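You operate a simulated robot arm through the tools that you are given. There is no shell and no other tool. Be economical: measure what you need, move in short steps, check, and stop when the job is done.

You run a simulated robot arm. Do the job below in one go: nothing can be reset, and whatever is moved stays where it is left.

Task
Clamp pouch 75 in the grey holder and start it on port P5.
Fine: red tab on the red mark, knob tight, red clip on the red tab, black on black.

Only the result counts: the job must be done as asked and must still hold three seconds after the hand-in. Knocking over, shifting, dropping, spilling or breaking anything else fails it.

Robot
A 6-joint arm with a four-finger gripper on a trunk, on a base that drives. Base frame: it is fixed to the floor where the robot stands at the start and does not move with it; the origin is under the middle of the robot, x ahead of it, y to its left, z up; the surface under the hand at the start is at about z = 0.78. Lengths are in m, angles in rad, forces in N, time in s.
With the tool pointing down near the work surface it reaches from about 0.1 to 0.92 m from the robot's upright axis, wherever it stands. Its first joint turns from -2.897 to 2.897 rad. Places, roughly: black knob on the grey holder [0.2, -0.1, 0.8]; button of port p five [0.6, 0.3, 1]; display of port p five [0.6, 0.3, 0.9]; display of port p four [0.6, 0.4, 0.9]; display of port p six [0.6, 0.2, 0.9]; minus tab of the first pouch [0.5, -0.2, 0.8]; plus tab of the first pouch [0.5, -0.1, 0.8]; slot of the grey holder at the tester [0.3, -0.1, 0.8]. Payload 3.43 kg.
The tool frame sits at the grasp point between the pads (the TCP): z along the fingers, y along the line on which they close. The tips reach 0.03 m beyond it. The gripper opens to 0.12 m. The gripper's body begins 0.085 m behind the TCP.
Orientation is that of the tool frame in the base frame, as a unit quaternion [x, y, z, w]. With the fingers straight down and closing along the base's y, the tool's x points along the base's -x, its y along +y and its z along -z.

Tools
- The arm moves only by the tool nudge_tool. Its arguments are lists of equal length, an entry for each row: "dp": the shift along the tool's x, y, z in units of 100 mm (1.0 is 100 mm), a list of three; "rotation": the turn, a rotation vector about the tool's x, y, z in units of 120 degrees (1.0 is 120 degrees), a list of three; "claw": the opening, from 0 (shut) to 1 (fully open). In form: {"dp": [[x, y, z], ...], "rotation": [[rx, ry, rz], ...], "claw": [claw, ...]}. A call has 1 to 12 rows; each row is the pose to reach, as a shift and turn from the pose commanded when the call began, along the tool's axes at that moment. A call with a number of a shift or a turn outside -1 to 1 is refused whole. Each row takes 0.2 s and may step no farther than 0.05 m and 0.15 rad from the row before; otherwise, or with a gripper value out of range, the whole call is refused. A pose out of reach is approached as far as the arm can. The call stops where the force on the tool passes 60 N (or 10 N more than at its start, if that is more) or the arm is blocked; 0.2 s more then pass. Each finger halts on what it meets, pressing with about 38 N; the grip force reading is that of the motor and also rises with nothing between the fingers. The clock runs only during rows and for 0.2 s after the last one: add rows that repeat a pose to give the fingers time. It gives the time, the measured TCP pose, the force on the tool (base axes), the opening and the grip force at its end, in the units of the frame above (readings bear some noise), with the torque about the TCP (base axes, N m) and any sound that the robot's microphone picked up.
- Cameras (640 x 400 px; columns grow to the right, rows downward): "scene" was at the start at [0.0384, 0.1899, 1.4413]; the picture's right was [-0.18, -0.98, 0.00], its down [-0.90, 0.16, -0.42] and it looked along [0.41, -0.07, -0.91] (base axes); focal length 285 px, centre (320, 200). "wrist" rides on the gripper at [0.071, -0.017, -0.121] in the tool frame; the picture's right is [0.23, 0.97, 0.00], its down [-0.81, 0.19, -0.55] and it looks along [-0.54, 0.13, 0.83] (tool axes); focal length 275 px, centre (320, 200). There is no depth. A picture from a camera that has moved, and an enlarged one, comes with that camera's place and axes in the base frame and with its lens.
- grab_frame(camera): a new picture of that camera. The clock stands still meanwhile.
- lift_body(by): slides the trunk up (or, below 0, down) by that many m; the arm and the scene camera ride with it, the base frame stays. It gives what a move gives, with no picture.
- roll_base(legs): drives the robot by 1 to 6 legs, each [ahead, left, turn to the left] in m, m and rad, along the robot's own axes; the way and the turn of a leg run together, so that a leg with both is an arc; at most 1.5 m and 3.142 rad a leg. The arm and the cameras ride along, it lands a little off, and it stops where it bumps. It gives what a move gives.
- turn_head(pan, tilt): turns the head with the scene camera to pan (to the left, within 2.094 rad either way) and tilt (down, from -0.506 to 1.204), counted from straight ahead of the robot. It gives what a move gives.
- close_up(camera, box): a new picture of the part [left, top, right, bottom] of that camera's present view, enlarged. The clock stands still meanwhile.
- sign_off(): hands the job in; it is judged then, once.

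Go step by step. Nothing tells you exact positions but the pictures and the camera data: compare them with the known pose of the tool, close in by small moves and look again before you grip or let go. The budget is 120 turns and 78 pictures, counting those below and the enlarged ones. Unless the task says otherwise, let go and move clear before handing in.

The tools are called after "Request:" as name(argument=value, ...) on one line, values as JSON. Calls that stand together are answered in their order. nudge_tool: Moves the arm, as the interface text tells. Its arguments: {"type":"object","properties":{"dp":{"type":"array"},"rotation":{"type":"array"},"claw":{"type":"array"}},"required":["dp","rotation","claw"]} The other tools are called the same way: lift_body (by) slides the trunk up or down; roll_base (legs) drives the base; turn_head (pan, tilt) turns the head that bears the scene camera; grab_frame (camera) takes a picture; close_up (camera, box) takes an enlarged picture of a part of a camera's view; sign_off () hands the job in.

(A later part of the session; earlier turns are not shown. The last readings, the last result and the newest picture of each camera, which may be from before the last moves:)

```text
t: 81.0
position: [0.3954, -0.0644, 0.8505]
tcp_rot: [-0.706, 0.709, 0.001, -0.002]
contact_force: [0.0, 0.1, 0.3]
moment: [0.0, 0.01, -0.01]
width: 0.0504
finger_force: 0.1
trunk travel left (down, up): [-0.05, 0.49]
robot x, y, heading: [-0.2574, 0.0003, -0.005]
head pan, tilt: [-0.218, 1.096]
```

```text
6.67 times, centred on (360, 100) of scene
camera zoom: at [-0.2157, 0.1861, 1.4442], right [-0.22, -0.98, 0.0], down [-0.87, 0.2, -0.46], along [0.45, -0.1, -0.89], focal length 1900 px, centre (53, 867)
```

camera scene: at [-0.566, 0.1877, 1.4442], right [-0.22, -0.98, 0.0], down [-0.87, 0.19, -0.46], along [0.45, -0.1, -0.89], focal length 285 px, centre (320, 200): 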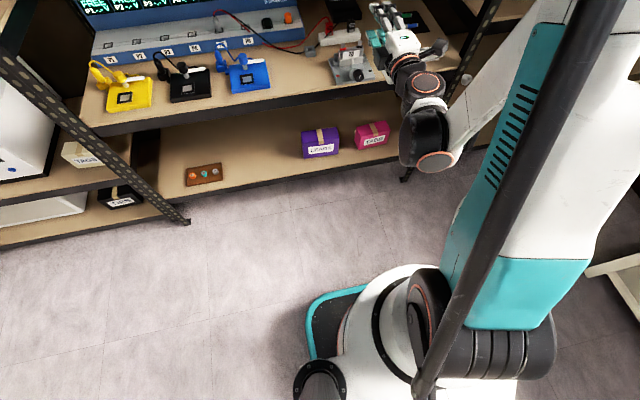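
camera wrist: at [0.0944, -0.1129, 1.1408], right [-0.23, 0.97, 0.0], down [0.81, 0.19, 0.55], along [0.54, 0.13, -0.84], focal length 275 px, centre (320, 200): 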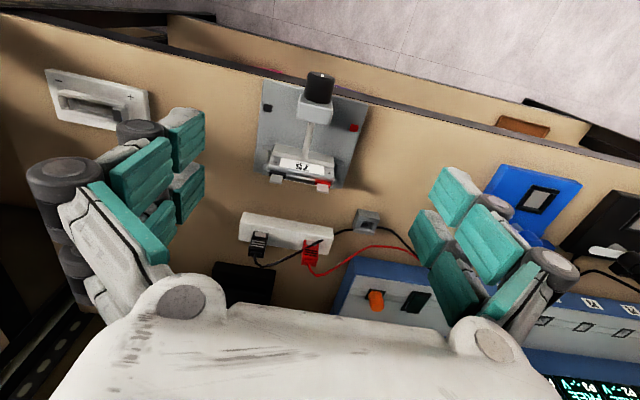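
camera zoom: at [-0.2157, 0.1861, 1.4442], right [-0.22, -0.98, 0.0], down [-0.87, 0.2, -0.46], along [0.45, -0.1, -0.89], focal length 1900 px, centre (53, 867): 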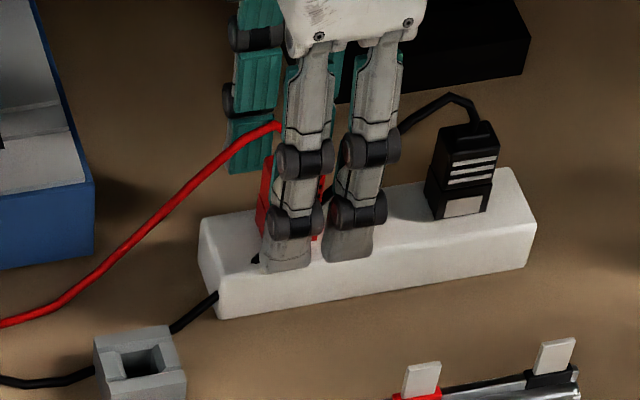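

Fingers sit about 7 mm right of the clip's centre; shifting left, then closing.

Request:
nudge_tool(dp=[[-0.065, 0, 0], [-0.065, 0, 0], [-0.065, 0, 0], [-0.065, 0, 0], [-0.065, 0, 0], [-0.065, 0, 0]], rotation=[[0, 0, 0], [0, 0, 0], [0, 0, 0], [0, 0, 0], [0, 0, 0], [0, 0, 0]], claw=[0.42, 0.42, 0.3, 0.15, 0, 0])

Request:
nudge_tool(dp=[[0, 0, -0.1], [0, 0, -0.3], [0, 0, -0.6], [0, 0, -0.8], [0, 0, -0.8]], rotation=[[0, 0, 0], [0, 0, 0], [0, 0, 0], [0, 0, 0], [0, 0, 0]], claw=[0, 0, 0, 0, 0])

Request:
close_up(camera="wrist", box=[240, 80, 420, 230])

Request:
close_up(camera="scene", box=[320, 40, 440, 130])

```text
t: 82.4
position: [0.396, -0.0565, 0.8518]
tcp_rot: [-0.705, 0.709, 0.001, -0.001]
contact_force: [-0.4, 0.1, 0.6]
moment: [-0.02, 0.01, -0.02]
width: 0.0173
finger_force: 38.1
trunk travel left (down, up): [-0.05, 0.49]
robot x, y, heading: [-0.2636, -0.0041, -0.007]
head pan, tilt: [-0.218, 1.096]
```

```text
t: 83.6
position: [0.3959, -0.0561, 0.933]
tcp_rot: [-0.705, 0.709, 0.001, -0.002]
contact_force: [-0.9, 0.6, 0.0]
moment: [0.0, 0.0, 0.0]
width: 0.0174
finger_force: 38.3
trunk travel left (down, up): [-0.05, 0.49]
robot x, y, heading: [-0.2583, -0.0014, -0.016]
head pan, tilt: [-0.218, 1.096]
```

```text
2.67 times, centred on (330, 155) of wrist
camera zoom: at [0.413, -0.1266, 1.052], right [-0.97, -0.22, 0.0], down [-0.19, 0.81, 0.55], along [-0.13, 0.54, -0.83], focal length 734 px, centre (293, 320)
```

zoom: 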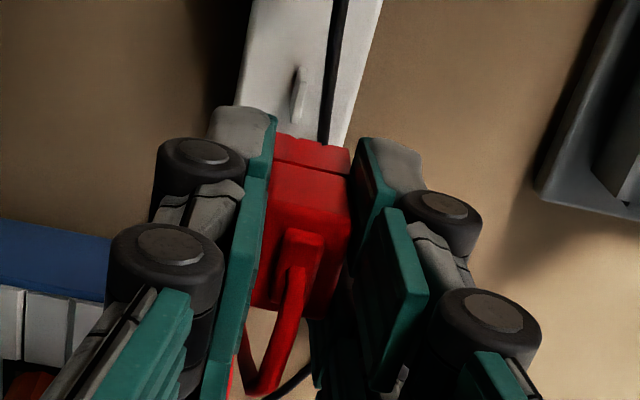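

```text
4.44 times, centred on (380, 85) of scene
camera zoom: at [-0.2162, 0.1861, 1.4442], right [-0.22, -0.98, 0.0], down [-0.87, 0.2, -0.46], along [0.45, -0.1, -0.89], focal length 1267 px, centre (53, 711)
```

zoom: 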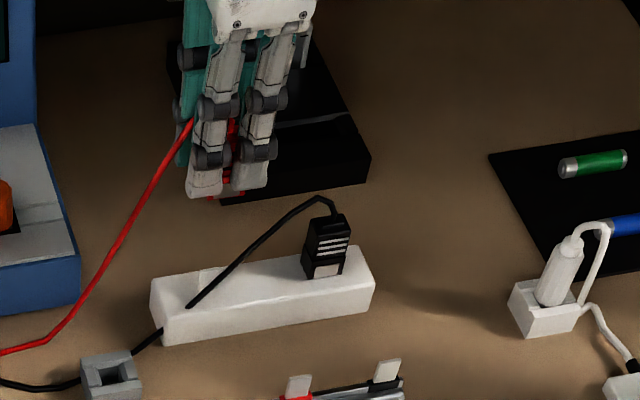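

The red clip came cleanly off its peg and is held centred. Carrying it above the red tab.

Request:
nudge_tool(dp=[[0, 0.4, -0.05], [0.05, 0.8, -0.05], [0.05, 1, -0.05]], rotation=[[0, 0, 0], [0, 0, 0], [0, 0, 0]], claw=[0, 0, 0])

Request:
nudge_tool(dp=[[0.08, 0.2, 0], [0.08, 0.36, 0], [0.08, 0.36, 0]], rotation=[[0, 0, 0], [0, 0, 0], [0, 0, 0]], claw=[0, 0, 0])

Request:
close_up(camera="wrist", box=[240, 50, 420, 200])

Request:
close_up(camera="scene", box=[330, 90, 430, 165])

```text
t: 84.4
position: [0.2953, -0.0595, 0.9379]
tcp_rot: [-0.705, 0.71, 0.001, -0.001]
contact_force: [0.0, 0.4, 0.6]
moment: [0.02, -0.01, 0.02]
width: 0.0172
finger_force: 38.4
trunk travel left (down, up): [-0.05, 0.49]
robot x, y, heading: [-0.2584, -0.0035, -0.006]
head pan, tilt: [-0.218, 1.096]
```

```text
t: 85.2
position: [0.2596, -0.067, 0.9377]
tcp_rot: [-0.705, 0.709, 0.001, -0.001]
contact_force: [-0.2, 0.7, -1.3]
moment: [0.0, 0.01, 0.01]
width: 0.0174
finger_force: 38.4
trunk travel left (down, up): [-0.05, 0.49]
robot x, y, heading: [-0.2622, 0.0013, -0.01]
head pan, tilt: [-0.218, 1.096]
```

```text
2.67 times, centred on (330, 125) of wrist
camera zoom: at [0.2778, -0.1371, 1.0573], right [-0.97, -0.22, 0.0], down [-0.19, 0.81, 0.55], along [-0.13, 0.54, -0.83], focal length 734 px, centre (293, 400)
```

zoom: 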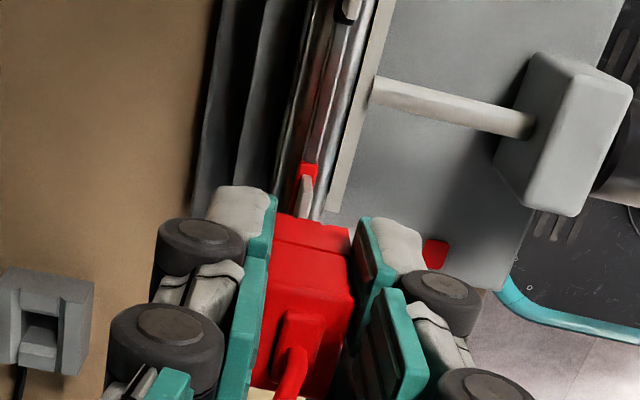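

```text
5.33 times, centred on (380, 128) of scene
camera zoom: at [-0.2163, 0.1862, 1.4442], right [-0.22, -0.98, 0.0], down [-0.87, 0.2, -0.46], along [0.45, -0.1, -0.89], focal length 1520 px, centre (0, 587)
```

zoom: 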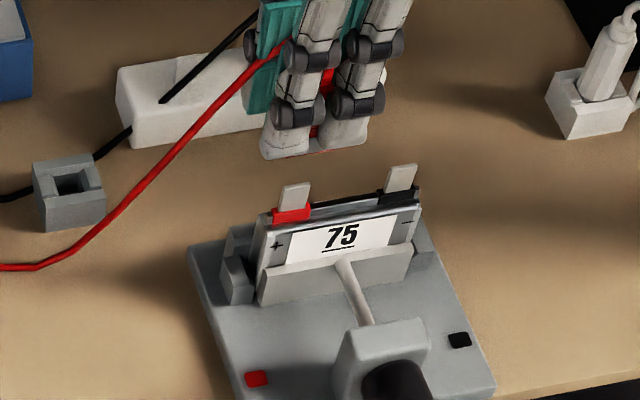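

Relative to the camera, the tab sits exactly where the peg did when I gripped the clip, so alignment is good. Lowering the clip onto the red tab in small steps.

Request:
nudge_tool(dp=[[0.01, 0, 0.15], [0.01, 0, 0.22], [0.01, 0, 0.27], [0.01, 0, 0.31]], rotation=[[0, 0, 0], [0, 0, 0], [0, 0, 0], [0, 0, 0]], claw=[0, 0, 0, 0])

Request:
close_up(camera="scene", box=[350, 100, 410, 145])

```text
t: 86.2
position: [0.2604, -0.0685, 0.9072]
tcp_rot: [-0.705, 0.709, 0.001, -0.001]
contact_force: [-0.8, -0.4, -0.4]
moment: [0.02, 0.02, 0.0]
width: 0.0174
finger_force: 38.4
trunk travel left (down, up): [-0.05, 0.49]
robot x, y, heading: [-0.259, -0.0016, -0.004]
head pan, tilt: [-0.218, 1.096]
```

```text
8.89 times, centred on (380, 122) of scene
camera zoom: at [-0.216, 0.1861, 1.4442], right [-0.22, -0.98, 0.0], down [-0.87, 0.2, -0.46], along [0.45, -0.1, -0.89], focal length 2534 px, centre (-213, 889)
```

zoom: 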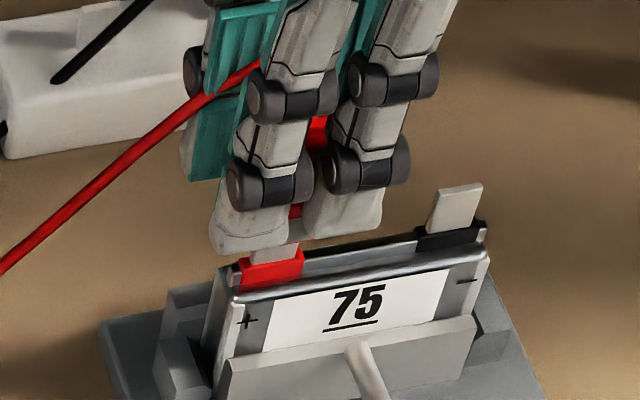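

The clip looks about 2.5 mm right of the tab's centre; correcting left and pressing down.

Request:
nudge_tool(dp=[[-0.025, 0, 0], [-0.025, 0, 0.05], [-0.025, 0, 0.09], [-0.025, 0, 0.12], [-0.025, 0, 0.14]], rotation=[[0, 0, 0], [0, 0, 0], [0, 0, 0], [0, 0, 0], [0, 0, 0]], claw=[0, 0, 0, 0, 0])

Request:
close_up(camera="wrist", box=[240, 50, 420, 200])

```text
t: 87.4
position: [0.259, -0.0666, 0.8915]
tcp_rot: [-0.705, 0.709, 0.001, -0.001]
contact_force: [-0.2, -2.9, 1.4]
moment: [-0.15, 0.01, -0.01]
width: 0.0171
finger_force: 38.5
trunk travel left (down, up): [-0.05, 0.49]
robot x, y, heading: [-0.2582, 0.0015, -0.002]
head pan, tilt: [-0.218, 1.096]
```

```text
2.67 times, centred on (330, 125) of wrist
camera zoom: at [0.2767, -0.1369, 1.0116], right [-0.97, -0.22, 0.0], down [-0.19, 0.81, 0.55], along [-0.13, 0.54, -0.83], focal length 734 px, centre (293, 400)
```

zoom: 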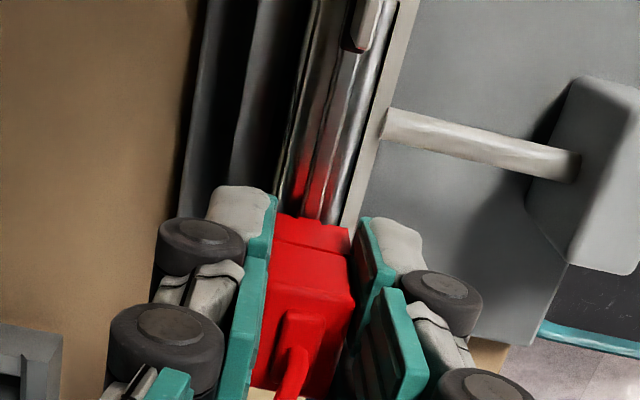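

The tab has entered the clip with only light contact. Pressing a few mm further until it seats.

Request:
nudge_tool(dp=[[0, 0, 0.02], [0, 0, 0.04]], rotation=[[0, 0, 0], [0, 0, 0]], claw=[0, 0])

```text
t: 88.0
position: [0.2575, -0.0673, 0.8896]
tcp_rot: [-0.705, 0.71, 0.001, -0.001]
contact_force: [3.7, -2.3, 39.6]
moment: [-0.25, -0.12, 0.06]
width: 0.0174
finger_force: 37.9
trunk travel left (down, up): [-0.05, 0.49]
robot x, y, heading: [-0.2596, 0.0007, -0.006]
head pan, tilt: [-0.218, 1.096]
```

Seated at 40 N. Releasing and rising.

Request:
nudge_tool(dp=[[0, 0, -0.03], [0, 0, -0.03], [0, 0, -0.03], [0, 0, -0.03], [0, 0, -0.3], [0, 0, -0.6], [0, 0, -0.7]], rotation=[[0, 0, 0], [0, 0, 0], [0, 0, 0], [0, 0, 0], [0, 0, 0], [0, 0, 0], [0, 0, 0]], claw=[0, 0.2, 0.35, 0.35, 0.35, 0.4, 0.42])

Request:
close_up(camera="scene", box=[330, 60, 430, 150])

```text
t: 89.6
position: [0.2605, -0.0671, 0.9573]
tcp_rot: [-0.705, 0.709, 0.001, -0.001]
contact_force: [-0.2, -0.4, -0.9]
moment: [0.04, -0.06, -0.02]
width: 0.0505
finger_force: 0.0
trunk travel left (down, up): [-0.05, 0.49]
robot x, y, heading: [-0.2592, 0.0037, -0.003]
head pan, tilt: [-0.218, 1.096]
```

```text
4.44 times, centred on (380, 105) of scene
camera zoom: at [-0.216, 0.1859, 1.4445], right [-0.22, -0.97, 0.0], down [-0.87, 0.2, -0.46], along [0.45, -0.1, -0.89], focal length 1267 px, centre (53, 622)
```

zoom: 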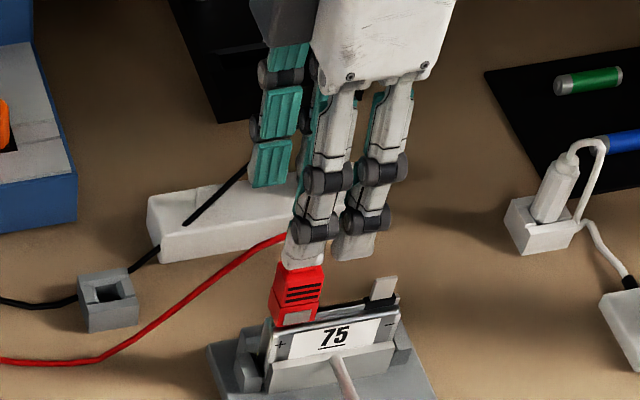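

Red clip is on the red tab. Now to the black clip at about (0.396,-0.138), stopping with the tips just at its top to check.

Request:
nudge_tool(dp=[[0, 0, -0.3], [0.3, -0.35, -0.3], [0.6, -0.7, -0.3], [0.71, -1, -0.3]], rotation=[[0, 0, 0], [0, 0, 0], [0, 0, 0], [0, 0, 0]], claw=[0.42, 0.42, 0.42, 0.42])

Request:
nudge_tool(dp=[[0, -0.355, 0], [0, -0.355, 0.4], [0, -0.355, 0.8], [0, -0.355, 0.95], [0, -0.355, 0.95]], rotation=[[0, 0, 0], [0, 0, 0], [0, 0, 0], [0, 0, 0], [0, 0, 0]], claw=[0.42, 0.42, 0.42, 0.42, 0.42])

Request:
close_up(camera="wrist", box=[200, 40, 440, 220])

```text
t: 90.6
position: [0.361, -0.1393, 0.9879]
tcp_rot: [-0.705, 0.709, 0.001, -0.001]
contact_force: [0.1, -0.2, 0.7]
moment: [0.01, -0.04, 0.02]
width: 0.0504
finger_force: 0.0
trunk travel left (down, up): [-0.05, 0.49]
robot x, y, heading: [-0.2592, -0.0037, -0.002]
head pan, tilt: [-0.218, 1.096]
```

```text
t: 91.8
position: [0.3959, -0.1383, 0.8921]
tcp_rot: [-0.705, 0.709, 0.001, 0.0]
contact_force: [0.4, 0.1, -0.2]
moment: [0.0, -0.01, 0.04]
width: 0.0504
finger_force: 0.0
trunk travel left (down, up): [-0.05, 0.49]
robot x, y, heading: [-0.2633, 0.0001, -0.004]
head pan, tilt: [-0.218, 1.096]
```

```text
2.22 times, centred on (320, 130) of wrist
camera zoom: at [0.4139, -0.2092, 1.0112], right [-0.97, -0.22, 0.0], down [-0.18, 0.81, 0.55], along [-0.13, 0.54, -0.83], focal length 612 px, centre (320, 356)
```

zoom: 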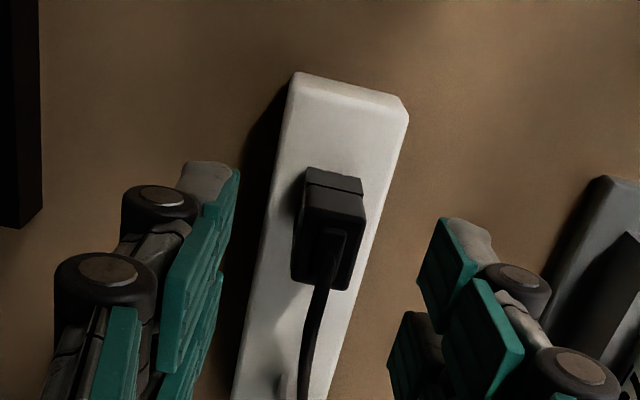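

Centred between the fingers, with the same view offset the red one had. Descend, close and lift.

Request:
nudge_tool(dp=[[0, 0.01, 0.2], [0, 0.01, 0.4], [0, 0.01, 0.4], [0, 0.01, 0.4], [0, 0.01, 0.4], [0, 0.01, 0.4]], rotation=[[0, 0, 0], [0, 0, 0], [0, 0, 0], [0, 0, 0], [0, 0, 0], [0, 0, 0]], claw=[0.42, 0.42, 0.3, 0.15, 0, 0])

Request:
nudge_tool(dp=[[0, 0, -0.1], [0, 0, -0.3], [0, 0, -0.6], [0, 0, -0.87], [0, 0, -0.87]], rotation=[[0, 0, 0], [0, 0, 0], [0, 0, 0], [0, 0, 0], [0, 0, 0]], claw=[0, 0, 0, 0, 0])

Request:
close_up(camera="wrist", box=[240, 50, 420, 200])

```text
t: 93.2
position: [0.3946, -0.1389, 0.8514]
tcp_rot: [-0.705, 0.709, 0.001, -0.001]
contact_force: [2.3, -0.3, -1.7]
moment: [0.01, -0.06, 0.0]
width: 0.0172
finger_force: 37.8
trunk travel left (down, up): [-0.05, 0.49]
robot x, y, heading: [-0.2574, 0.0036, -0.008]
head pan, tilt: [-0.218, 1.096]
```

```text
t: 94.4
position: [0.3916, -0.1375, 0.9387]
tcp_rot: [-0.705, 0.709, 0.001, -0.002]
contact_force: [0.1, 0.5, -0.3]
moment: [-0.01, -0.04, -0.01]
width: 0.0173
finger_force: 38.7
trunk travel left (down, up): [-0.05, 0.49]
robot x, y, heading: [-0.2585, 0.0035, -0.004]
head pan, tilt: [-0.218, 1.096]
```

```text
2.67 times, centred on (330, 125) of wrist
camera zoom: at [0.4094, -0.2088, 1.059], right [-0.97, -0.22, 0.0], down [-0.19, 0.81, 0.55], along [-0.13, 0.54, -0.83], focal length 734 px, centre (293, 400)
```

zoom: 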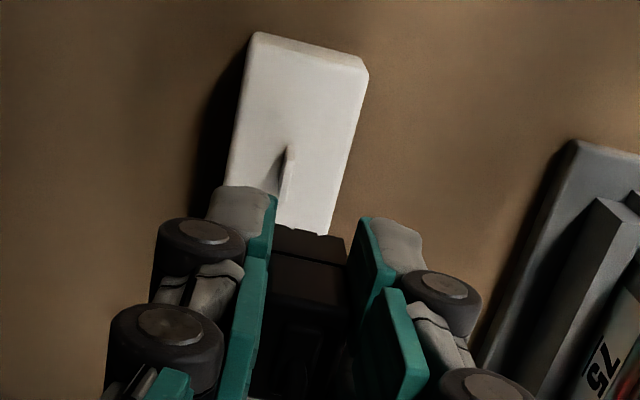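

Black clip is off its peg. Carrying it to above the black tab at about (0.26,-0.125).

Request:
nudge_tool(dp=[[0, 0.4, -0.02], [0, 0.8, -0.02], [0, 1, -0.02]], rotation=[[0, 0, 0], [0, 0, 0], [0, 0, 0]], claw=[0, 0, 0])

Request:
nudge_tool(dp=[[-0.12, 0.2, 0], [-0.12, 0.33, 0], [-0.12, 0.33, 0]], rotation=[[0, 0, 0], [0, 0, 0], [0, 0, 0]], claw=[0, 0, 0])

Request:
close_up(camera="wrist", box=[240, 50, 420, 200])

```text
t: 95.2
position: [0.2931, -0.1368, 0.9412]
tcp_rot: [-0.705, 0.709, 0.001, -0.001]
contact_force: [-0.4, -0.1, -0.1]
moment: [0.0, 0.01, 0.02]
width: 0.0171
finger_force: 38.2
trunk travel left (down, up): [-0.05, 0.49]
robot x, y, heading: [-0.2595, -0.0023, -0.006]
head pan, tilt: [-0.218, 1.096]
```

```text
t: 96.0
position: [0.2606, -0.1253, 0.9422]
tcp_rot: [-0.705, 0.709, 0.001, -0.002]
contact_force: [-0.4, -0.1, -0.1]
moment: [0.04, 0.0, -0.04]
width: 0.017
finger_force: 38.0
trunk travel left (down, up): [-0.05, 0.49]
robot x, y, heading: [-0.2598, -0.0052, -0.005]
head pan, tilt: [-0.218, 1.096]
```

```text
2.67 times, centred on (330, 125) of wrist
camera zoom: at [0.2787, -0.1951, 1.063], right [-0.97, -0.22, 0.0], down [-0.19, 0.81, 0.55], along [-0.13, 0.54, -0.83], focal length 734 px, centre (293, 400)
```

zoom: 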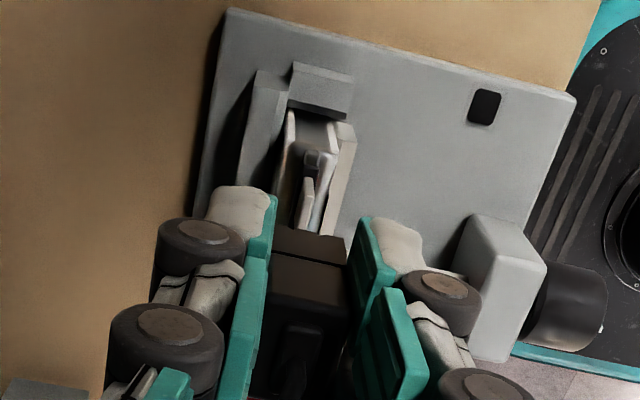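

The tab appears in the same place as the red one did. Lowering partway and checking from the scene camera.

Request:
nudge_tool(dp=[[0, 0, 0.15], [0, 0, 0.25], [0, 0, 0.31], [0, 0, 0.34]], rotation=[[0, 0, 0], [0, 0, 0], [0, 0, 0], [0, 0, 0]], claw=[0, 0, 0, 0])

Request:
close_up(camera="scene", box=[365, 95, 425, 145])

```text
t: 97.0
position: [0.2621, -0.126, 0.9076]
tcp_rot: [-0.705, 0.709, 0.001, -0.001]
contact_force: [-0.3, 0.7, 0.0]
moment: [0.02, -0.03, -0.03]
width: 0.0172
finger_force: 38.6
trunk travel left (down, up): [-0.05, 0.49]
robot x, y, heading: [-0.2614, 0.0007, -0.003]
head pan, tilt: [-0.218, 1.096]
```

```text
8.00 times, centred on (395, 120) of scene
camera zoom: at [-0.2161, 0.1861, 1.4442], right [-0.22, -0.98, 0.0], down [-0.87, 0.2, -0.46], along [0.45, -0.1, -0.89], focal length 2280 px, centre (-280, 840)
```

zoom: 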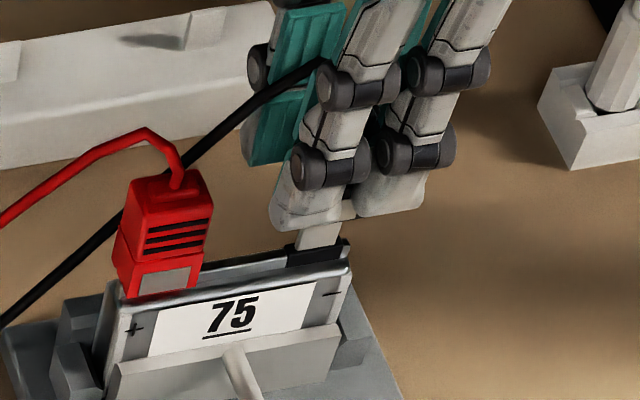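

Fingers are a few mm right of the tab centre; shifting 3 mm left and pressing down.

Request:
nudge_tool(dp=[[-0.03, 0.005, 0], [-0.03, 0.005, 0.05], [-0.03, 0.005, 0.09], [-0.03, 0.005, 0.12], [-0.03, 0.005, 0.14]], rotation=[[0, 0, 0], [0, 0, 0], [0, 0, 0], [0, 0, 0], [0, 0, 0]], claw=[0, 0, 0, 0, 0])

Request:
nudge_tool(dp=[[0, 0, 0.02], [0, 0, 0.04]], rotation=[[0, 0, 0], [0, 0, 0]], claw=[0, 0])

```text
t: 98.2
position: [0.2588, -0.1225, 0.8936]
tcp_rot: [-0.705, 0.709, 0.001, 0.0]
contact_force: [0.9, 0.7, 36.4]
moment: [-0.45, -0.04, 0.01]
width: 0.0169
finger_force: 37.9
trunk travel left (down, up): [-0.05, 0.49]
robot x, y, heading: [-0.2563, -0.0, -0.004]
head pan, tilt: [-0.218, 1.096]
```

```text
t: 98.8
position: [0.259, -0.1223, 0.891]
tcp_rot: [-0.706, 0.708, 0.0, 0.0]
contact_force: [0.3, 0.9, 35.2]
moment: [-0.4, -0.02, 0.0]
width: 0.017
finger_force: 38.3
trunk travel left (down, up): [-0.05, 0.49]
robot x, y, heading: [-0.2617, 0.0019, -0.004]
head pan, tilt: [-0.218, 1.096]
```

Down to z 0.891 with 35 N, similar to the red one's seat. Releasing and checking.

Request:
nudge_tool(dp=[[0, 0, -0.03], [0, 0, -0.03], [0, 0, -0.03], [0, 0, -0.03], [0, 0, -0.3], [0, 0, -0.6], [0, 0, -0.9]], rotation=[[0, 0, 0], [0, 0, 0], [0, 0, 0], [0, 0, 0], [0, 0, 0], [0, 0, 0], [0, 0, 0]], claw=[0, 0.2, 0.35, 0.35, 0.35, 0.4, 0.42])

Request:
close_up(camera="scene", box=[350, 95, 430, 155])

```text
t: 100.4
position: [0.2619, -0.1224, 0.9807]
tcp_rot: [-0.705, 0.709, 0.001, -0.002]
contact_force: [0.4, 0.7, -0.7]
moment: [-0.02, 0.02, -0.06]
width: 0.0505
finger_force: 0.0
trunk travel left (down, up): [-0.05, 0.49]
robot x, y, heading: [-0.2583, 0.0025, -0.01]
head pan, tilt: [-0.218, 1.096]
```

```text
6.67 times, centred on (390, 125) of scene
camera zoom: at [-0.2161, 0.1861, 1.4442], right [-0.22, -0.98, 0.0], down [-0.87, 0.2, -0.46], along [0.45, -0.1, -0.89], focal length 1900 px, centre (-147, 700)
```

zoom: 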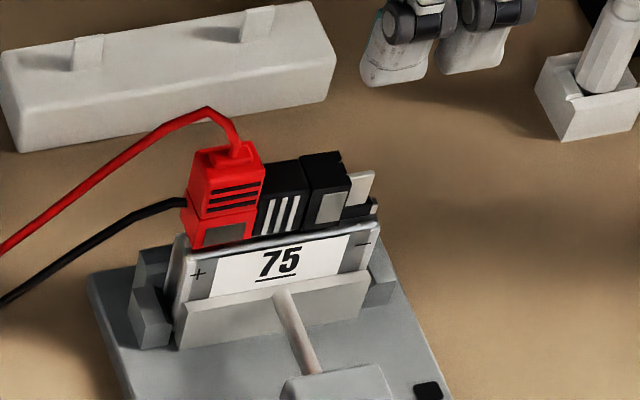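

The black clip tipped over toward the red one and its jaw end lies around the black tab from the side. I have 5 pictures left, so one view covering both the P5 display and the clip.

Request:
close_up(camera="scene", box=[205, 25, 405, 145])

```text
3.20 times, centred on (305, 85) of scene
camera zoom: at [-0.2161, 0.1861, 1.4442], right [-0.22, -0.98, 0.0], down [-0.87, 0.2, -0.46], along [0.45, -0.1, -0.89], focal length 912 px, centre (368, 568)
```

zoom: 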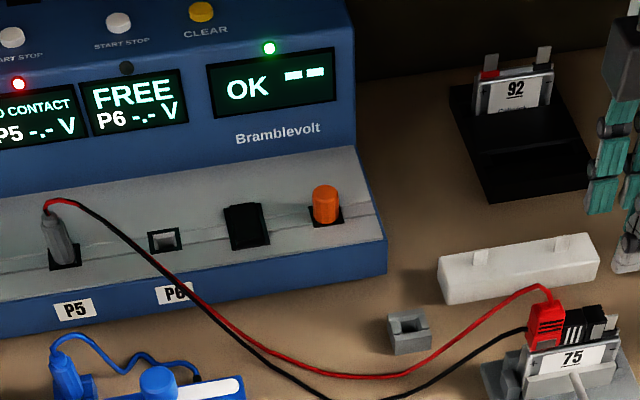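

Still no contact, so the clip must be put on properly: it needs gripping as it lies, lifting, and turning 90° about x so its jaw points down, i.e. the tool ends horizontal pointing left. I'll first raise, yaw 180° (so the camera stays on the upper side) and test that tilt in free air.

Request:
nudge_tool(dp=[[0, 0, -0.3], [0, 0, -0.6], [0, 0, -0.8], [0, 0, -0.8], [0, 0, -0.8], [0, 0, -0.8], [0, 0, -0.8], [0, 0, -0.8], [0, 0, -0.8], [0, 0, -0.8], [0, 0, -0.8]], rotation=[[0, 0, 0.07], [0, 0, 0.14], [0, 0, 0.21], [0, 0, 0.28], [0, 0, 0.35], [0, 0, 0.42], [0, 0, 0.49], [0, 0, 0.56], [0, 0, 0.63], [0, 0, 0.7], [0, 0, 0.747]], claw=[0.42, 0.42, 0.42, 0.42, 0.42, 0.42, 0.42, 0.42, 0.42, 0.42, 0.42])

Request:
nudge_tool(dp=[[0, 0, 0], [0, 0, 0], [0, 0, 0], [0, 0, 0], [0, 0, 0], [0, 0, 0], [0, 0, 0], [0, 0, 0], [0, 0, 0], [0, 0, 0], [0, 0, 0]], rotation=[[0, 0, 0.07], [0, 0, 0.14], [0, 0, 0.21], [0, 0, 0.28], [0, 0, 0.35], [0, 0, 0.42], [0, 0, 0.49], [0, 0, 0.56], [0, 0, 0.63], [0, 0, 0.7], [0, 0, 0.75]], claw=[0.42, 0.42, 0.42, 0.42, 0.42, 0.42, 0.42, 0.42, 0.42, 0.42, 0.42])

Request:
nudge_tool(dp=[[0, 0, 0], [0, 0, 0], [0, 0, 0], [0, 0, 0], [0, 0, 0], [0, 0, 0], [0, 0, 0], [0, 0, 0], [0, 0, 0], [0, 0, 0], [0, 0, 0]], rotation=[[0, 0.07, 0], [0, 0.14, 0], [0, 0.21, 0], [0, 0.28, 0], [0, 0.35, 0], [0, 0.42, 0], [0, 0.49, 0], [0, 0.56, 0], [0, 0.63, 0], [0, 0.7, 0], [0, 0.75, 0]], claw=[0.42, 0.42, 0.42, 0.42, 0.42, 0.42, 0.42, 0.42, 0.42, 0.42, 0.42])

```text
t: 102.8
position: [0.2611, -0.1223, 1.0588]
tcp_rot: [0.001, 1.0, 0.0, -0.002]
contact_force: [0.1, 0.2, -0.2]
moment: [0.0, 0.02, -0.01]
width: 0.0503
finger_force: 0.2
trunk travel left (down, up): [-0.05, 0.49]
robot x, y, heading: [-0.2586, -0.0047, -0.003]
head pan, tilt: [-0.218, 1.096]
```

```text
t: 105.2
position: [0.2609, -0.123, 1.0604]
tcp_rot: [0.707, 0.707, 0.0, -0.001]
contact_force: [-0.7, 0.0, 0.6]
moment: [-0.02, 0.01, 0.02]
width: 0.0505
finger_force: 0.2
trunk travel left (down, up): [-0.05, 0.49]
robot x, y, heading: [-0.2567, -0.0012, -0.006]
head pan, tilt: [-0.218, 1.096]
```

```text
t: 107.6
position: [0.3104, -0.0366, 1.0609]
tcp_rot: [0.513, 0.486, 0.511, -0.489]
contact_force: [1.3, 0.7, -0.9]
moment: [0.02, 0.03, 0.02]
width: 0.0502
finger_force: 0.0
out of reach, approached as far as the arm can: row 7, 8, 9, 10, 11
trunk travel left (down, up): [-0.05, 0.49]
robot x, y, heading: [-0.2608, -0.0038, -0.006]
head pan, tilt: [-0.218, 1.096]
```

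Orientation is reachable but with the position shifted about 5 cm forward and 8.5 cm left; shifting the robot base right and back should bring it in reach. Testing that.

Request:
roll_base(legs=[[-0.08, -0.16, 0]])

Request:
nudge_tool(dp=[[-0.3, 0, 0], [-0.6, 0, 0], [-0.9, 0, 0], [-0.9, 0, 0]], rotation=[[0, 0, 0], [0, 0, 0], [0, 0, 0], [0, 0, 0]], claw=[0.42, 0.42, 0.42, 0.42])

```text
t: 109.1
position: [0.2311, -0.2027, 1.0595]
tcp_rot: [0.514, 0.486, 0.511, -0.488]
contact_force: [-0.3, 0.5, 0.2]
moment: [0.01, -0.02, 0.02]
width: 0.0505
finger_force: 0.0
trunk travel left (down, up): [-0.05, 0.49]
robot x, y, heading: [-0.3387, -0.1633, -0.007]
head pan, tilt: [-0.218, 1.096]
```

```text
t: 110.1
position: [0.2304, -0.2035, 0.9704]
tcp_rot: [0.514, 0.486, 0.512, -0.488]
contact_force: [0.1, -0.1, 0.4]
moment: [-0.03, -0.02, 0.0]
width: 0.0504
finger_force: 0.1
trunk travel left (down, up): [-0.05, 0.49]
robot x, y, heading: [-0.3395, -0.1649, -0.008]
head pan, tilt: [-0.218, 1.096]
```

That pose is reachable from here. Correcting the small yaw error, then returning to vertical above the lying clip.

Request:
nudge_tool(dp=[[0.2, 0, 0], [0.2, 0, 0]], rotation=[[0.025, 0, 0], [0.025, 0, 0]], claw=[0.42, 0.42])

Request:
nudge_tool(dp=[[0, 0, 0], [0, 0, 0], [0, 0, 0], [0, 0.1, 0.1], [0, 0.2, 0.3], [0, 0.3, 0.5], [0, 0.3, 0.7], [0, 0.3, 0.95], [0, 0.3, 0.95], [0, 0.3, 0.95], [0, 0.3, 0.95]], rotation=[[0, -0.07, 0], [0, -0.14, 0], [0, -0.21, 0], [0, -0.28, 0], [0, -0.35, 0], [0, -0.42, 0], [0, -0.49, 0], [0, -0.56, 0], [0, -0.63, 0], [0, -0.7, 0], [0, -0.75, 0]], claw=[0.42, 0.42, 0.42, 0.42, 0.42, 0.42, 0.42, 0.42, 0.42, 0.42, 0.42])

```text
t: 110.7
position: [0.2393, -0.184, 0.9909]
tcp_rot: [0.503, 0.497, 0.501, -0.499]
contact_force: [-0.2, 0.4, -0.4]
moment: [0.01, 0.0, -0.02]
width: 0.0505
finger_force: 0.0
out of reach, approached as far as the arm can: row 1, 2
trunk travel left (down, up): [-0.05, 0.49]
robot x, y, heading: [-0.3365, -0.1637, -0.009]
head pan, tilt: [-0.218, 1.096]
```

```text
t: 113.1
position: [0.2683, -0.0883, 0.9909]
tcp_rot: [0.707, 0.707, -0.002, 0.0]
contact_force: [0.3, -0.5, -0.1]
moment: [0.02, 0.0, -0.01]
width: 0.0504
finger_force: 0.1
trunk travel left (down, up): [-0.05, 0.49]
robot x, y, heading: [-0.3408, -0.1634, -0.009]
head pan, tilt: [-0.218, 1.096]
```

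Positioned left of the target; moving above the lying clip and taking one wrist picture.

Request:
nudge_tool(dp=[[-0.2, -0.08, 0], [-0.2, -0.08, 0.3], [-0.2, -0.08, 0.55], [-0.2, -0.08, 0.55]], rotation=[[0, 0, 0], [0, 0, 0], [0, 0, 0], [0, 0, 0]], claw=[0.42, 0.42, 0.42, 0.42])

Request:
close_up(camera="wrist", box=[210, 60, 430, 230])

```text
t: 114.1
position: [0.2614, -0.1083, 0.9345]
tcp_rot: [0.706, 0.708, 0.0, -0.001]
contact_force: [0.3, 0.3, 0.5]
moment: [-0.05, 0.01, 0.0]
width: 0.0503
finger_force: 0.1
trunk travel left (down, up): [-0.05, 0.49]
robot x, y, heading: [-0.3395, -0.1632, -0.004]
head pan, tilt: [-0.218, 1.096]
```

```text
2.35 times, centred on (320, 145) of wrist
camera zoom: at [0.245, -0.0356, 1.0543], right [0.97, 0.23, 0.0], down [0.19, -0.81, 0.55], along [0.12, -0.54, -0.83], focal length 648 px, centre (320, 329)
```

zoom: 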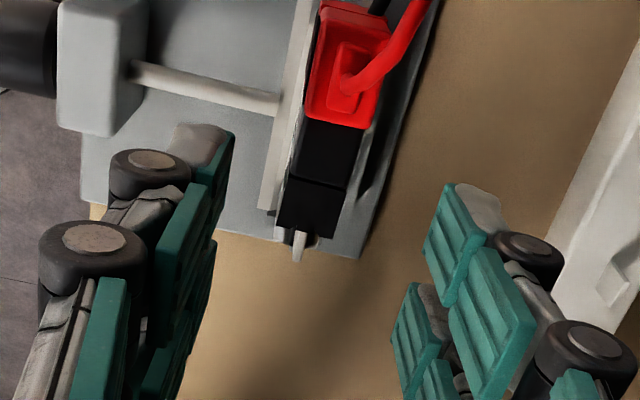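

The black clip lies along the pouch top between red clip and tab, centre about (0.260,-0.104). Lowering, gripping its sides, and lifting.

Request:
nudge_tool(dp=[[0.02, -0.01, 0.2], [0.02, -0.01, 0.45], [0.02, -0.01, 0.66], [0.02, -0.01, 0.66], [0.02, -0.01, 0.66], [0.02, -0.01, 0.66], [0.02, -0.01, 0.66], [0.02, -0.01, 0.66]], rotation=[[0, 0, 0], [0, 0, 0], [0, 0, 0], [0, 0, 0], [0, 0, 0], [0, 0, 0], [0, 0, 0], [0, 0, 0]], claw=[0.42, 0.42, 0.42, 0.42, 0.3, 0.15, 0, 0])

```text
t: 115.9
position: [0.2595, -0.1087, 0.8676]
tcp_rot: [0.707, 0.708, -0.001, -0.001]
contact_force: [0.2, -0.4, -0.5]
moment: [-0.01, -0.03, -0.01]
width: 0.0167
finger_force: 38.0
trunk travel left (down, up): [-0.05, 0.49]
robot x, y, heading: [-0.3361, -0.1654, -0.011]
head pan, tilt: [-0.218, 1.096]
```

Gripped (16.7 mm). Lifting straight up, then tilting to turn the jaw downward.

Request:
nudge_tool(dp=[[0, 0, -0.1], [0, 0, -0.3], [0, 0, -0.6], [0, 0, -0.95], [0, 0, -0.95]], rotation=[[0, 0, 0], [0, 0, 0], [0, 0, 0], [0, 0, 0], [0, 0, 0]], claw=[0, 0, 0, 0, 0])

Request:
nudge_tool(dp=[[0, 0, 0], [0, 0, 0], [0, 0, 0], [0, 0, 0], [0, 0, 0], [0, 0, 0], [0, 0, 0], [0, 0, 0], [0, 0, 0], [0, 0, 0], [0, 0, 0]], rotation=[[0, 0.07, 0], [0, 0.14, 0], [0, 0.21, 0], [0, 0.28, 0], [0, 0.35, 0], [0, 0.42, 0], [0, 0.49, 0], [0, 0.56, 0], [0, 0.63, 0], [0, 0.7, 0], [0, 0.75, 0]], claw=[0, 0, 0, 0, 0, 0, 0, 0, 0, 0, 0])

```text
t: 117.1
position: [0.2605, -0.1063, 0.9663]
tcp_rot: [0.706, 0.708, -0.001, -0.001]
contact_force: [0.1, 0.3, -0.2]
moment: [0.01, -0.02, 0.01]
width: 0.0163
finger_force: 37.8
trunk travel left (down, up): [-0.05, 0.49]
robot x, y, heading: [-0.3365, -0.1634, -0.004]
head pan, tilt: [-0.218, 1.096]
```

```text
t: 119.5
position: [0.2582, -0.1062, 0.9649]
tcp_rot: [-0.5, -0.499, -0.499, 0.502]
contact_force: [-0.7, -1.5, -0.1]
moment: [0.0, 0.0, -0.01]
width: 0.0164
finger_force: 38.4
trunk travel left (down, up): [-0.05, 0.49]
robot x, y, heading: [-0.336, -0.1649, -0.005]
head pan, tilt: [-0.218, 1.096]
```

Tilt succeeded in place with the clip held. Moving it right over the black tab and lowering to just above, then one picture.

Request:
nudge_tool(dp=[[0, 0.01, -0.29], [-0.3, 0.01, -0.29], [-0.6, 0.01, -0.29], [-0.76, 0.01, -0.29], [-0.76, 0.01, -0.29]], rotation=[[0, 0, 0], [0, 0, 0], [0, 0, 0], [0, 0, 0], [0, 0, 0]], claw=[0, 0, 0, 0, 0])

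Request:
close_up(camera="scene", box=[285, 85, 375, 145])

```text
t: 120.7
position: [0.2594, -0.1349, 0.8881]
tcp_rot: [0.501, 0.499, 0.5, -0.5]
contact_force: [0.9, -0.2, -0.4]
moment: [-0.03, -0.03, 0.03]
width: 0.0164
finger_force: 38.1
trunk travel left (down, up): [-0.05, 0.49]
robot x, y, heading: [-0.3372, -0.1641, -0.005]
head pan, tilt: [-0.218, 1.096]
```

```text
6.67 times, centred on (330, 115) of scene
camera zoom: at [-0.2948, 0.0219, 1.4442], right [-0.22, -0.97, 0.0], down [-0.87, 0.2, -0.46], along [0.45, -0.1, -0.89], focal length 1900 px, centre (253, 767)
```

zoom: 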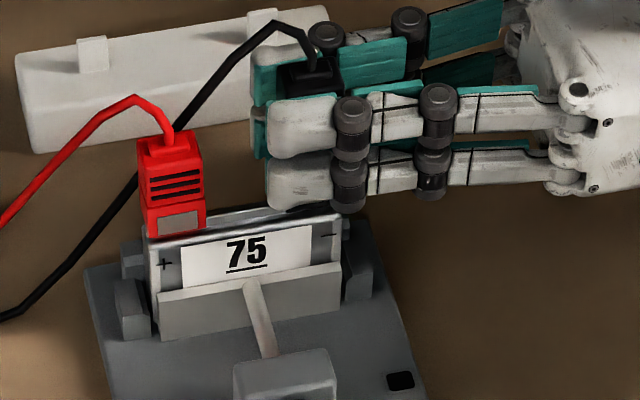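

The clip is upright and its top centre lines up with where the black tab should be. Lowering in small steps while watching the force.

Request:
nudge_tool(dp=[[-0.06, 0, 0], [-0.12, 0, 0], [-0.16, 0, 0], [-0.19, 0, 0]], rotation=[[0, 0, 0], [0, 0, 0], [0, 0, 0], [0, 0, 0]], claw=[0, 0, 0, 0])

```text
t: 121.7
position: [0.2597, -0.1364, 0.8709]
tcp_rot: [0.5, 0.499, 0.501, -0.5]
contact_force: [1.3, -0.5, 20.5]
moment: [0.48, 0.16, -0.01]
width: 0.0163
finger_force: 38.4
trunk travel left (down, up): [-0.05, 0.49]
robot x, y, heading: [-0.3371, -0.1656, -0.009]
head pan, tilt: [-0.218, 1.096]
```

Contact at the front finger's inner edge: the moment puts it on the pouch's front top edge rather than the tab. I'll lift 1 mm, shift about 1 mm toward the robot so the fingers straddle the pouch, and lower again.

Request:
nudge_tool(dp=[[0.04, 0, 0], [0.04, -0.01, 0], [0.0, -0.01, 0], [-0.03, -0.01, 0], [-0.06, -0.01, 0]], rotation=[[0, 0, 0], [0, 0, 0], [0, 0, 0], [0, 0, 0], [0, 0, 0]], claw=[0, 0, 0, 0, 0])

```text
t: 122.9
position: [0.2596, -0.1363, 0.8648]
tcp_rot: [-0.5, -0.5, -0.499, 0.501]
contact_force: [-0.2, -1.6, 0.8]
moment: [0.02, 0.01, 0.06]
width: 0.0165
finger_force: 37.6
trunk travel left (down, up): [-0.05, 0.49]
robot x, y, heading: [-0.339, -0.1656, -0.007]
head pan, tilt: [-0.218, 1.096]
```

That cleared it: z 0.865 with no load. Continuing down until it seats.

Request:
nudge_tool(dp=[[-0.02, 0, 0], [-0.04, 0, 0], [-0.06, 0, 0]], rotation=[[0, 0, 0], [0, 0, 0], [0, 0, 0]], claw=[0, 0, 0])

```text
t: 123.7
position: [0.2569, -0.1369, 0.8616]
tcp_rot: [0.5, 0.499, 0.501, -0.5]
contact_force: [10.7, 0.8, 45.1]
moment: [0.5, -0.24, -0.26]
width: 0.0165
finger_force: 37.5
trunk travel left (down, up): [-0.05, 0.49]
robot x, y, heading: [-0.3392, -0.1619, -0.005]
head pan, tilt: [-0.218, 1.096]
```

Now 45 N centred under the clip: seated. Relaxing, opening, and backing away to the right and up.

Request:
nudge_tool(dp=[[0.03, 0, 0], [0.03, 0, 0], [0.03, 0, 0], [0.03, 0, 0], [0.03, 0, -0.2], [0.1, 0, -0.5], [0.4, 0, -0.7], [0.8, 0, -0.7]], rotation=[[0, 0, 0], [0, 0, 0], [0, 0, 0], [0, 0, 0], [0, 0, 0], [0, 0, 0], [0, 0, 0], [0, 0, 0]], claw=[0, 0.15, 0.33, 0.33, 0.33, 0.33, 0.33, 0.33])

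Request:
close_up(camera="scene", box=[155, 35, 375, 150])

```text
t: 125.5
position: [0.2648, -0.1946, 0.9374]
tcp_rot: [0.502, 0.498, 0.5, -0.5]
contact_force: [0.1, -0.4, -0.9]
moment: [0.04, 0.01, 0.01]
width: 0.0394
finger_force: 0.0
out of reach, approached as far as the arm can: row 7, 8
trunk travel left (down, up): [-0.05, 0.49]
robot x, y, heading: [-0.338, -0.1609, -0.007]
head pan, tilt: [-0.218, 1.096]
```

```text
2.91 times, centred on (265, 92) of scene
camera zoom: at [-0.2948, 0.022, 1.4442], right [-0.22, -0.97, 0.0], down [-0.87, 0.2, -0.46], along [0.45, -0.1, -0.89], focal length 829 px, centre (480, 513)
```

zoom: 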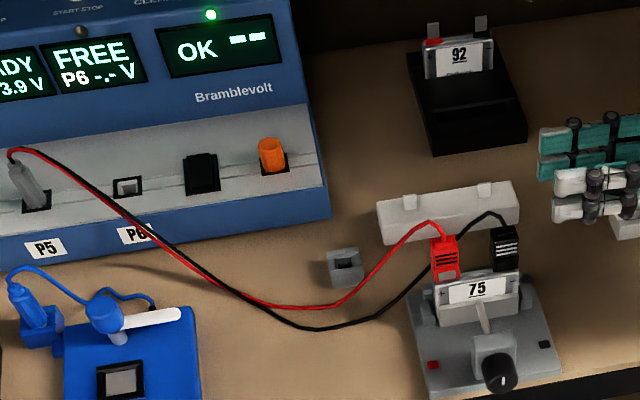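

P5 now reads READY 3.9 V with both clips on their tabs. Next is the P5 button at about (0.604,0.316,0.954): I'll bring the tool upright and high, shut the fingers, then drive over.

Request:
nudge_tool(dp=[[0, 0, 0], [0.1, 0, 0], [0.2, 0, 0], [0.3, 0, 0], [0.4, 0, 0], [0.5, 0, 0], [0.7, 0, 0], [0.9, 0, 0], [1, 0, 0], [1, 0, 0], [1, 0, 0]], rotation=[[0, -0.07, 0], [0, -0.14, 0], [0, -0.21, 0], [0, -0.28, 0], [0, -0.35, 0], [0, -0.42, 0], [0, -0.49, 0], [0, -0.56, 0], [0, -0.63, 0], [0, -0.7, 0], [0, -0.75, 0]], claw=[0.33, 0.33, 0.33, 0.33, 0.33, 0.33, 0.33, 0.2, 0, 0, 0])

Request:
nudge_tool(dp=[[0, 0, -0.4], [0, 0, -0.6]], rotation=[[0, 0, 0], [0, 0, 0]], claw=[0, 0])

```text
t: 127.9
position: [0.2639, -0.1962, 1.0376]
tcp_rot: [0.707, 0.707, -0.002, -0.001]
contact_force: [0.3, 0.1, -0.7]
moment: [0.02, -0.01, 0.04]
width: 0.0
finger_force: 33.6
trunk travel left (down, up): [-0.05, 0.49]
robot x, y, heading: [-0.337, -0.1608, -0.006]
head pan, tilt: [-0.218, 1.096]
```

```text
t: 128.5
position: [0.2647, -0.1949, 1.0978]
tcp_rot: [0.708, 0.706, -0.001, -0.002]
contact_force: [-0.4, 0.2, 1.0]
moment: [-0.01, -0.02, 0.0]
width: 0.0
finger_force: 33.6
trunk travel left (down, up): [-0.05, 0.49]
robot x, y, heading: [-0.339, -0.163, -0.011]
head pan, tilt: [-0.218, 1.096]
```

Request:
roll_base(legs=[[0, 0.4, 0], [0.24, 0, 0]])

```text
t: 132.4
position: [0.4896, 0.1974, 1.1]
tcp_rot: [0.709, 0.705, 0.004, 0.004]
contact_force: [0.0, 0.2, 0.0]
moment: [0.01, 0.0, -0.01]
width: 0.0
finger_force: 33.2
trunk travel left (down, up): [-0.05, 0.49]
robot x, y, heading: [-0.0973, 0.2309, -0.013]
head pan, tilt: [-0.218, 1.096]
```

Moving above the button with closed fingers.

Request:
nudge_tool(dp=[[0.35, 0.35, 0], [0.7, 0.7, 0], [1, 1, 0], [1, 1, 0.3], [1, 1, 0.3]], rotation=[[0, 0, 0], [0, 0, 0], [0, 0, 0], [0, 0, 0], [0, 0, 0]], claw=[0, 0, 0, 0, 0])

```text
t: 133.3
position: [0.6667, 0.1957, 1.0291]
tcp_rot: [0.736, 0.676, -0.028, -0.031]
contact_force: [0.0, -2.9, 1.4]
moment: [0.21, -0.01, 0.01]
width: 0.0001
finger_force: 33.7
trunk travel left (down, up): [-0.05, 0.49]
robot x, y, heading: [-0.0938, 0.1977, -0.087]
head pan, tilt: [-0.218, 1.096]
stopped in row 4: the arm was blocked; the commanded pose is now the measured one
```

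Something blocked the arm and the base yawed slightly. I'll retreat upward and back a little to relieve it and read the state.

Request:
nudge_tool(dp=[[0, 0, -0.2], [0, -0.2, -0.4]], rotation=[[0, 0, 0], [0, 0, 0]], claw=[0, 0])

```text
t: 133.9
position: [0.6231, 0.2049, 1.0875]
tcp_rot: [0.735, 0.678, -0.02, -0.023]
contact_force: [1.4, 0.2, -0.6]
moment: [0.04, 0.09, -0.01]
width: 0.0002
finger_force: 32.7
trunk travel left (down, up): [-0.05, 0.49]
robot x, y, heading: [-0.1032, 0.1984, -0.088]
head pan, tilt: [-0.218, 1.096]
```

Free again. I'll return the tool to its standard yaw, which is likely far from joint limits, then correct the small tilt.

Request:
nudge_tool(dp=[[0, -0.1, 0], [0, -0.2, 0], [0, -0.3, 0], [0, -0.4, 0], [0, -0.4, 0], [0, -0.4, 0], [0, -0.4, 0], [0, -0.4, 0], [0, -0.4, 0], [0, -0.4, 0], [0, -0.4, 0], [0, -0.4, 0]], rotation=[[0, 0, -0.066], [0, 0, -0.132], [0, 0, -0.198], [0, 0, -0.264], [0, 0, -0.33], [0, 0, -0.396], [0, 0, -0.462], [0, 0, -0.528], [0, 0, -0.594], [0, 0, -0.66], [0, 0, -0.726], [0, 0, -0.788]], claw=[0, 0, 0, 0, 0, 0, 0, 0, 0, 0, 0, 0])

Request:
nudge_tool(dp=[[0, 0, 0], [0, 0, 0]], rotation=[[0, -0.029, 0], [0, -0.029, 0]], claw=[0, 0])

```text
t: 136.5
position: [0.5814, 0.2067, 1.0912]
tcp_rot: [-0.001, 1.0, 0.003, -0.031]
contact_force: [0.3, -0.3, -0.2]
moment: [-0.01, -0.02, 0.01]
width: 0.0
finger_force: 33.8
trunk travel left (down, up): [-0.05, 0.49]
robot x, y, heading: [-0.1013, 0.1993, -0.086]
head pan, tilt: [-0.218, 1.096]
```

```text
t: 137.1
position: [0.5893, 0.2071, 1.084]
tcp_rot: [0.0, 1.0, 0.002, -0.002]
contact_force: [0.9, 0.0, 0.3]
moment: [-0.01, 0.02, -0.01]
width: 0.0002
finger_force: 33.2
trunk travel left (down, up): [-0.05, 0.49]
robot x, y, heading: [-0.1002, 0.2009, -0.091]
head pan, tilt: [-0.218, 1.096]
```

Upright and standard now. Moving left toward the button in smaller steps.

Request:
nudge_tool(dp=[[0, 0.2, 0], [0, 0.4, 0], [-0.07, 0.6, 0], [-0.15, 0.8, 0], [-0.15, 1, 0], [-0.15, 1, 0]], rotation=[[0, 0, 0], [0, 0, 0], [0, 0, 0], [0, 0, 0], [0, 0, 0], [0, 0, 0]], claw=[0, 0, 0, 0, 0, 0])

```text
t: 138.5
position: [0.5966, 0.3089, 1.0936]
tcp_rot: [0.001, 1.0, 0.003, 0.0]
contact_force: [-0.5, -0.5, -0.2]
moment: [0.03, -0.01, -0.01]
width: 0.0003
finger_force: 33.1
trunk travel left (down, up): [-0.05, 0.49]
robot x, y, heading: [-0.1021, 0.2007, -0.089]
head pan, tilt: [-0.218, 1.096]
```

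Request:
nudge_tool(dp=[[-0.07, 0.07, 0.3], [-0.07, 0.07, 0.6], [-0.07, 0.07, 0.85], [-0.07, 0.07, 0.97], [-0.07, 0.07, 0.97]], rotation=[[0, 0, 0], [0, 0, 0], [0, 0, 0], [0, 0, 0], [0, 0, 0]], claw=[0, 0, 0, 0, 0])

```text
t: 139.7
position: [0.6047, 0.3139, 0.9943]
tcp_rot: [0.001, 1.0, 0.002, 0.0]
contact_force: [0.0, -0.4, -0.9]
moment: [0.0, 0.01, 0.01]
width: 0.0001
finger_force: 32.5
trunk travel left (down, up): [-0.05, 0.49]
robot x, y, heading: [-0.0994, 0.1977, -0.093]
head pan, tilt: [-0.218, 1.096]
```

Tip is at about z 0.964, just above the button. Creeping down while watching for force and sound.

Request:
nudge_tool(dp=[[0, 0.01, 0.02], [0, 0.01, 0.04], [0, 0.01, 0.06]], rotation=[[0, 0, 0], [0, 0, 0], [0, 0, 0]], claw=[0, 0, 0])

```text
t: 140.5
position: [0.6048, 0.3141, 0.9885]
tcp_rot: [0.001, 1.0, 0.003, 0.0]
contact_force: [0.7, 0.2, -0.4]
moment: [0.02, -0.03, -0.01]
width: 0.0003
finger_force: 33.8
trunk travel left (down, up): [-0.05, 0.49]
robot x, y, heading: [-0.1018, 0.1979, -0.094]
head pan, tilt: [-0.218, 1.096]
```

Request:
nudge_tool(dp=[[0, 0, 0.03], [0, 0, 0.06], [0, 0, 0.08]], rotation=[[0, 0, 0], [0, 0, 0], [0, 0, 0]], claw=[0, 0, 0])

```text
t: 141.3
position: [0.6051, 0.3158, 0.9813]
tcp_rot: [0.001, 1.0, 0.002, 0.0]
contact_force: [-0.1, 0.1, -0.2]
moment: [0.01, 0.01, 0.02]
width: 0.0001
finger_force: 32.9
trunk travel left (down, up): [-0.05, 0.49]
robot x, y, heading: [-0.1005, 0.204, -0.089]
head pan, tilt: [-0.218, 1.096]
```

Request:
nudge_tool(dp=[[0, 0, 0.03], [0, 0, 0.06], [0, 0, 0.07]], rotation=[[0, 0, 0], [0, 0, 0], [0, 0, 0]], claw=[0, 0, 0])

```text
t: 142.1
position: [0.6035, 0.3152, 0.9736]
tcp_rot: [0.001, 1.0, 0.003, 0.001]
contact_force: [1.6, -1.8, 12.2]
moment: [-0.05, -0.08, -0.01]
width: 0.0062
finger_force: 33.7
trunk travel left (down, up): [-0.05, 0.49]
robot x, y, heading: [-0.1006, 0.1992, -0.086]
head pan, tilt: [-0.218, 1.096]
heard: click
```

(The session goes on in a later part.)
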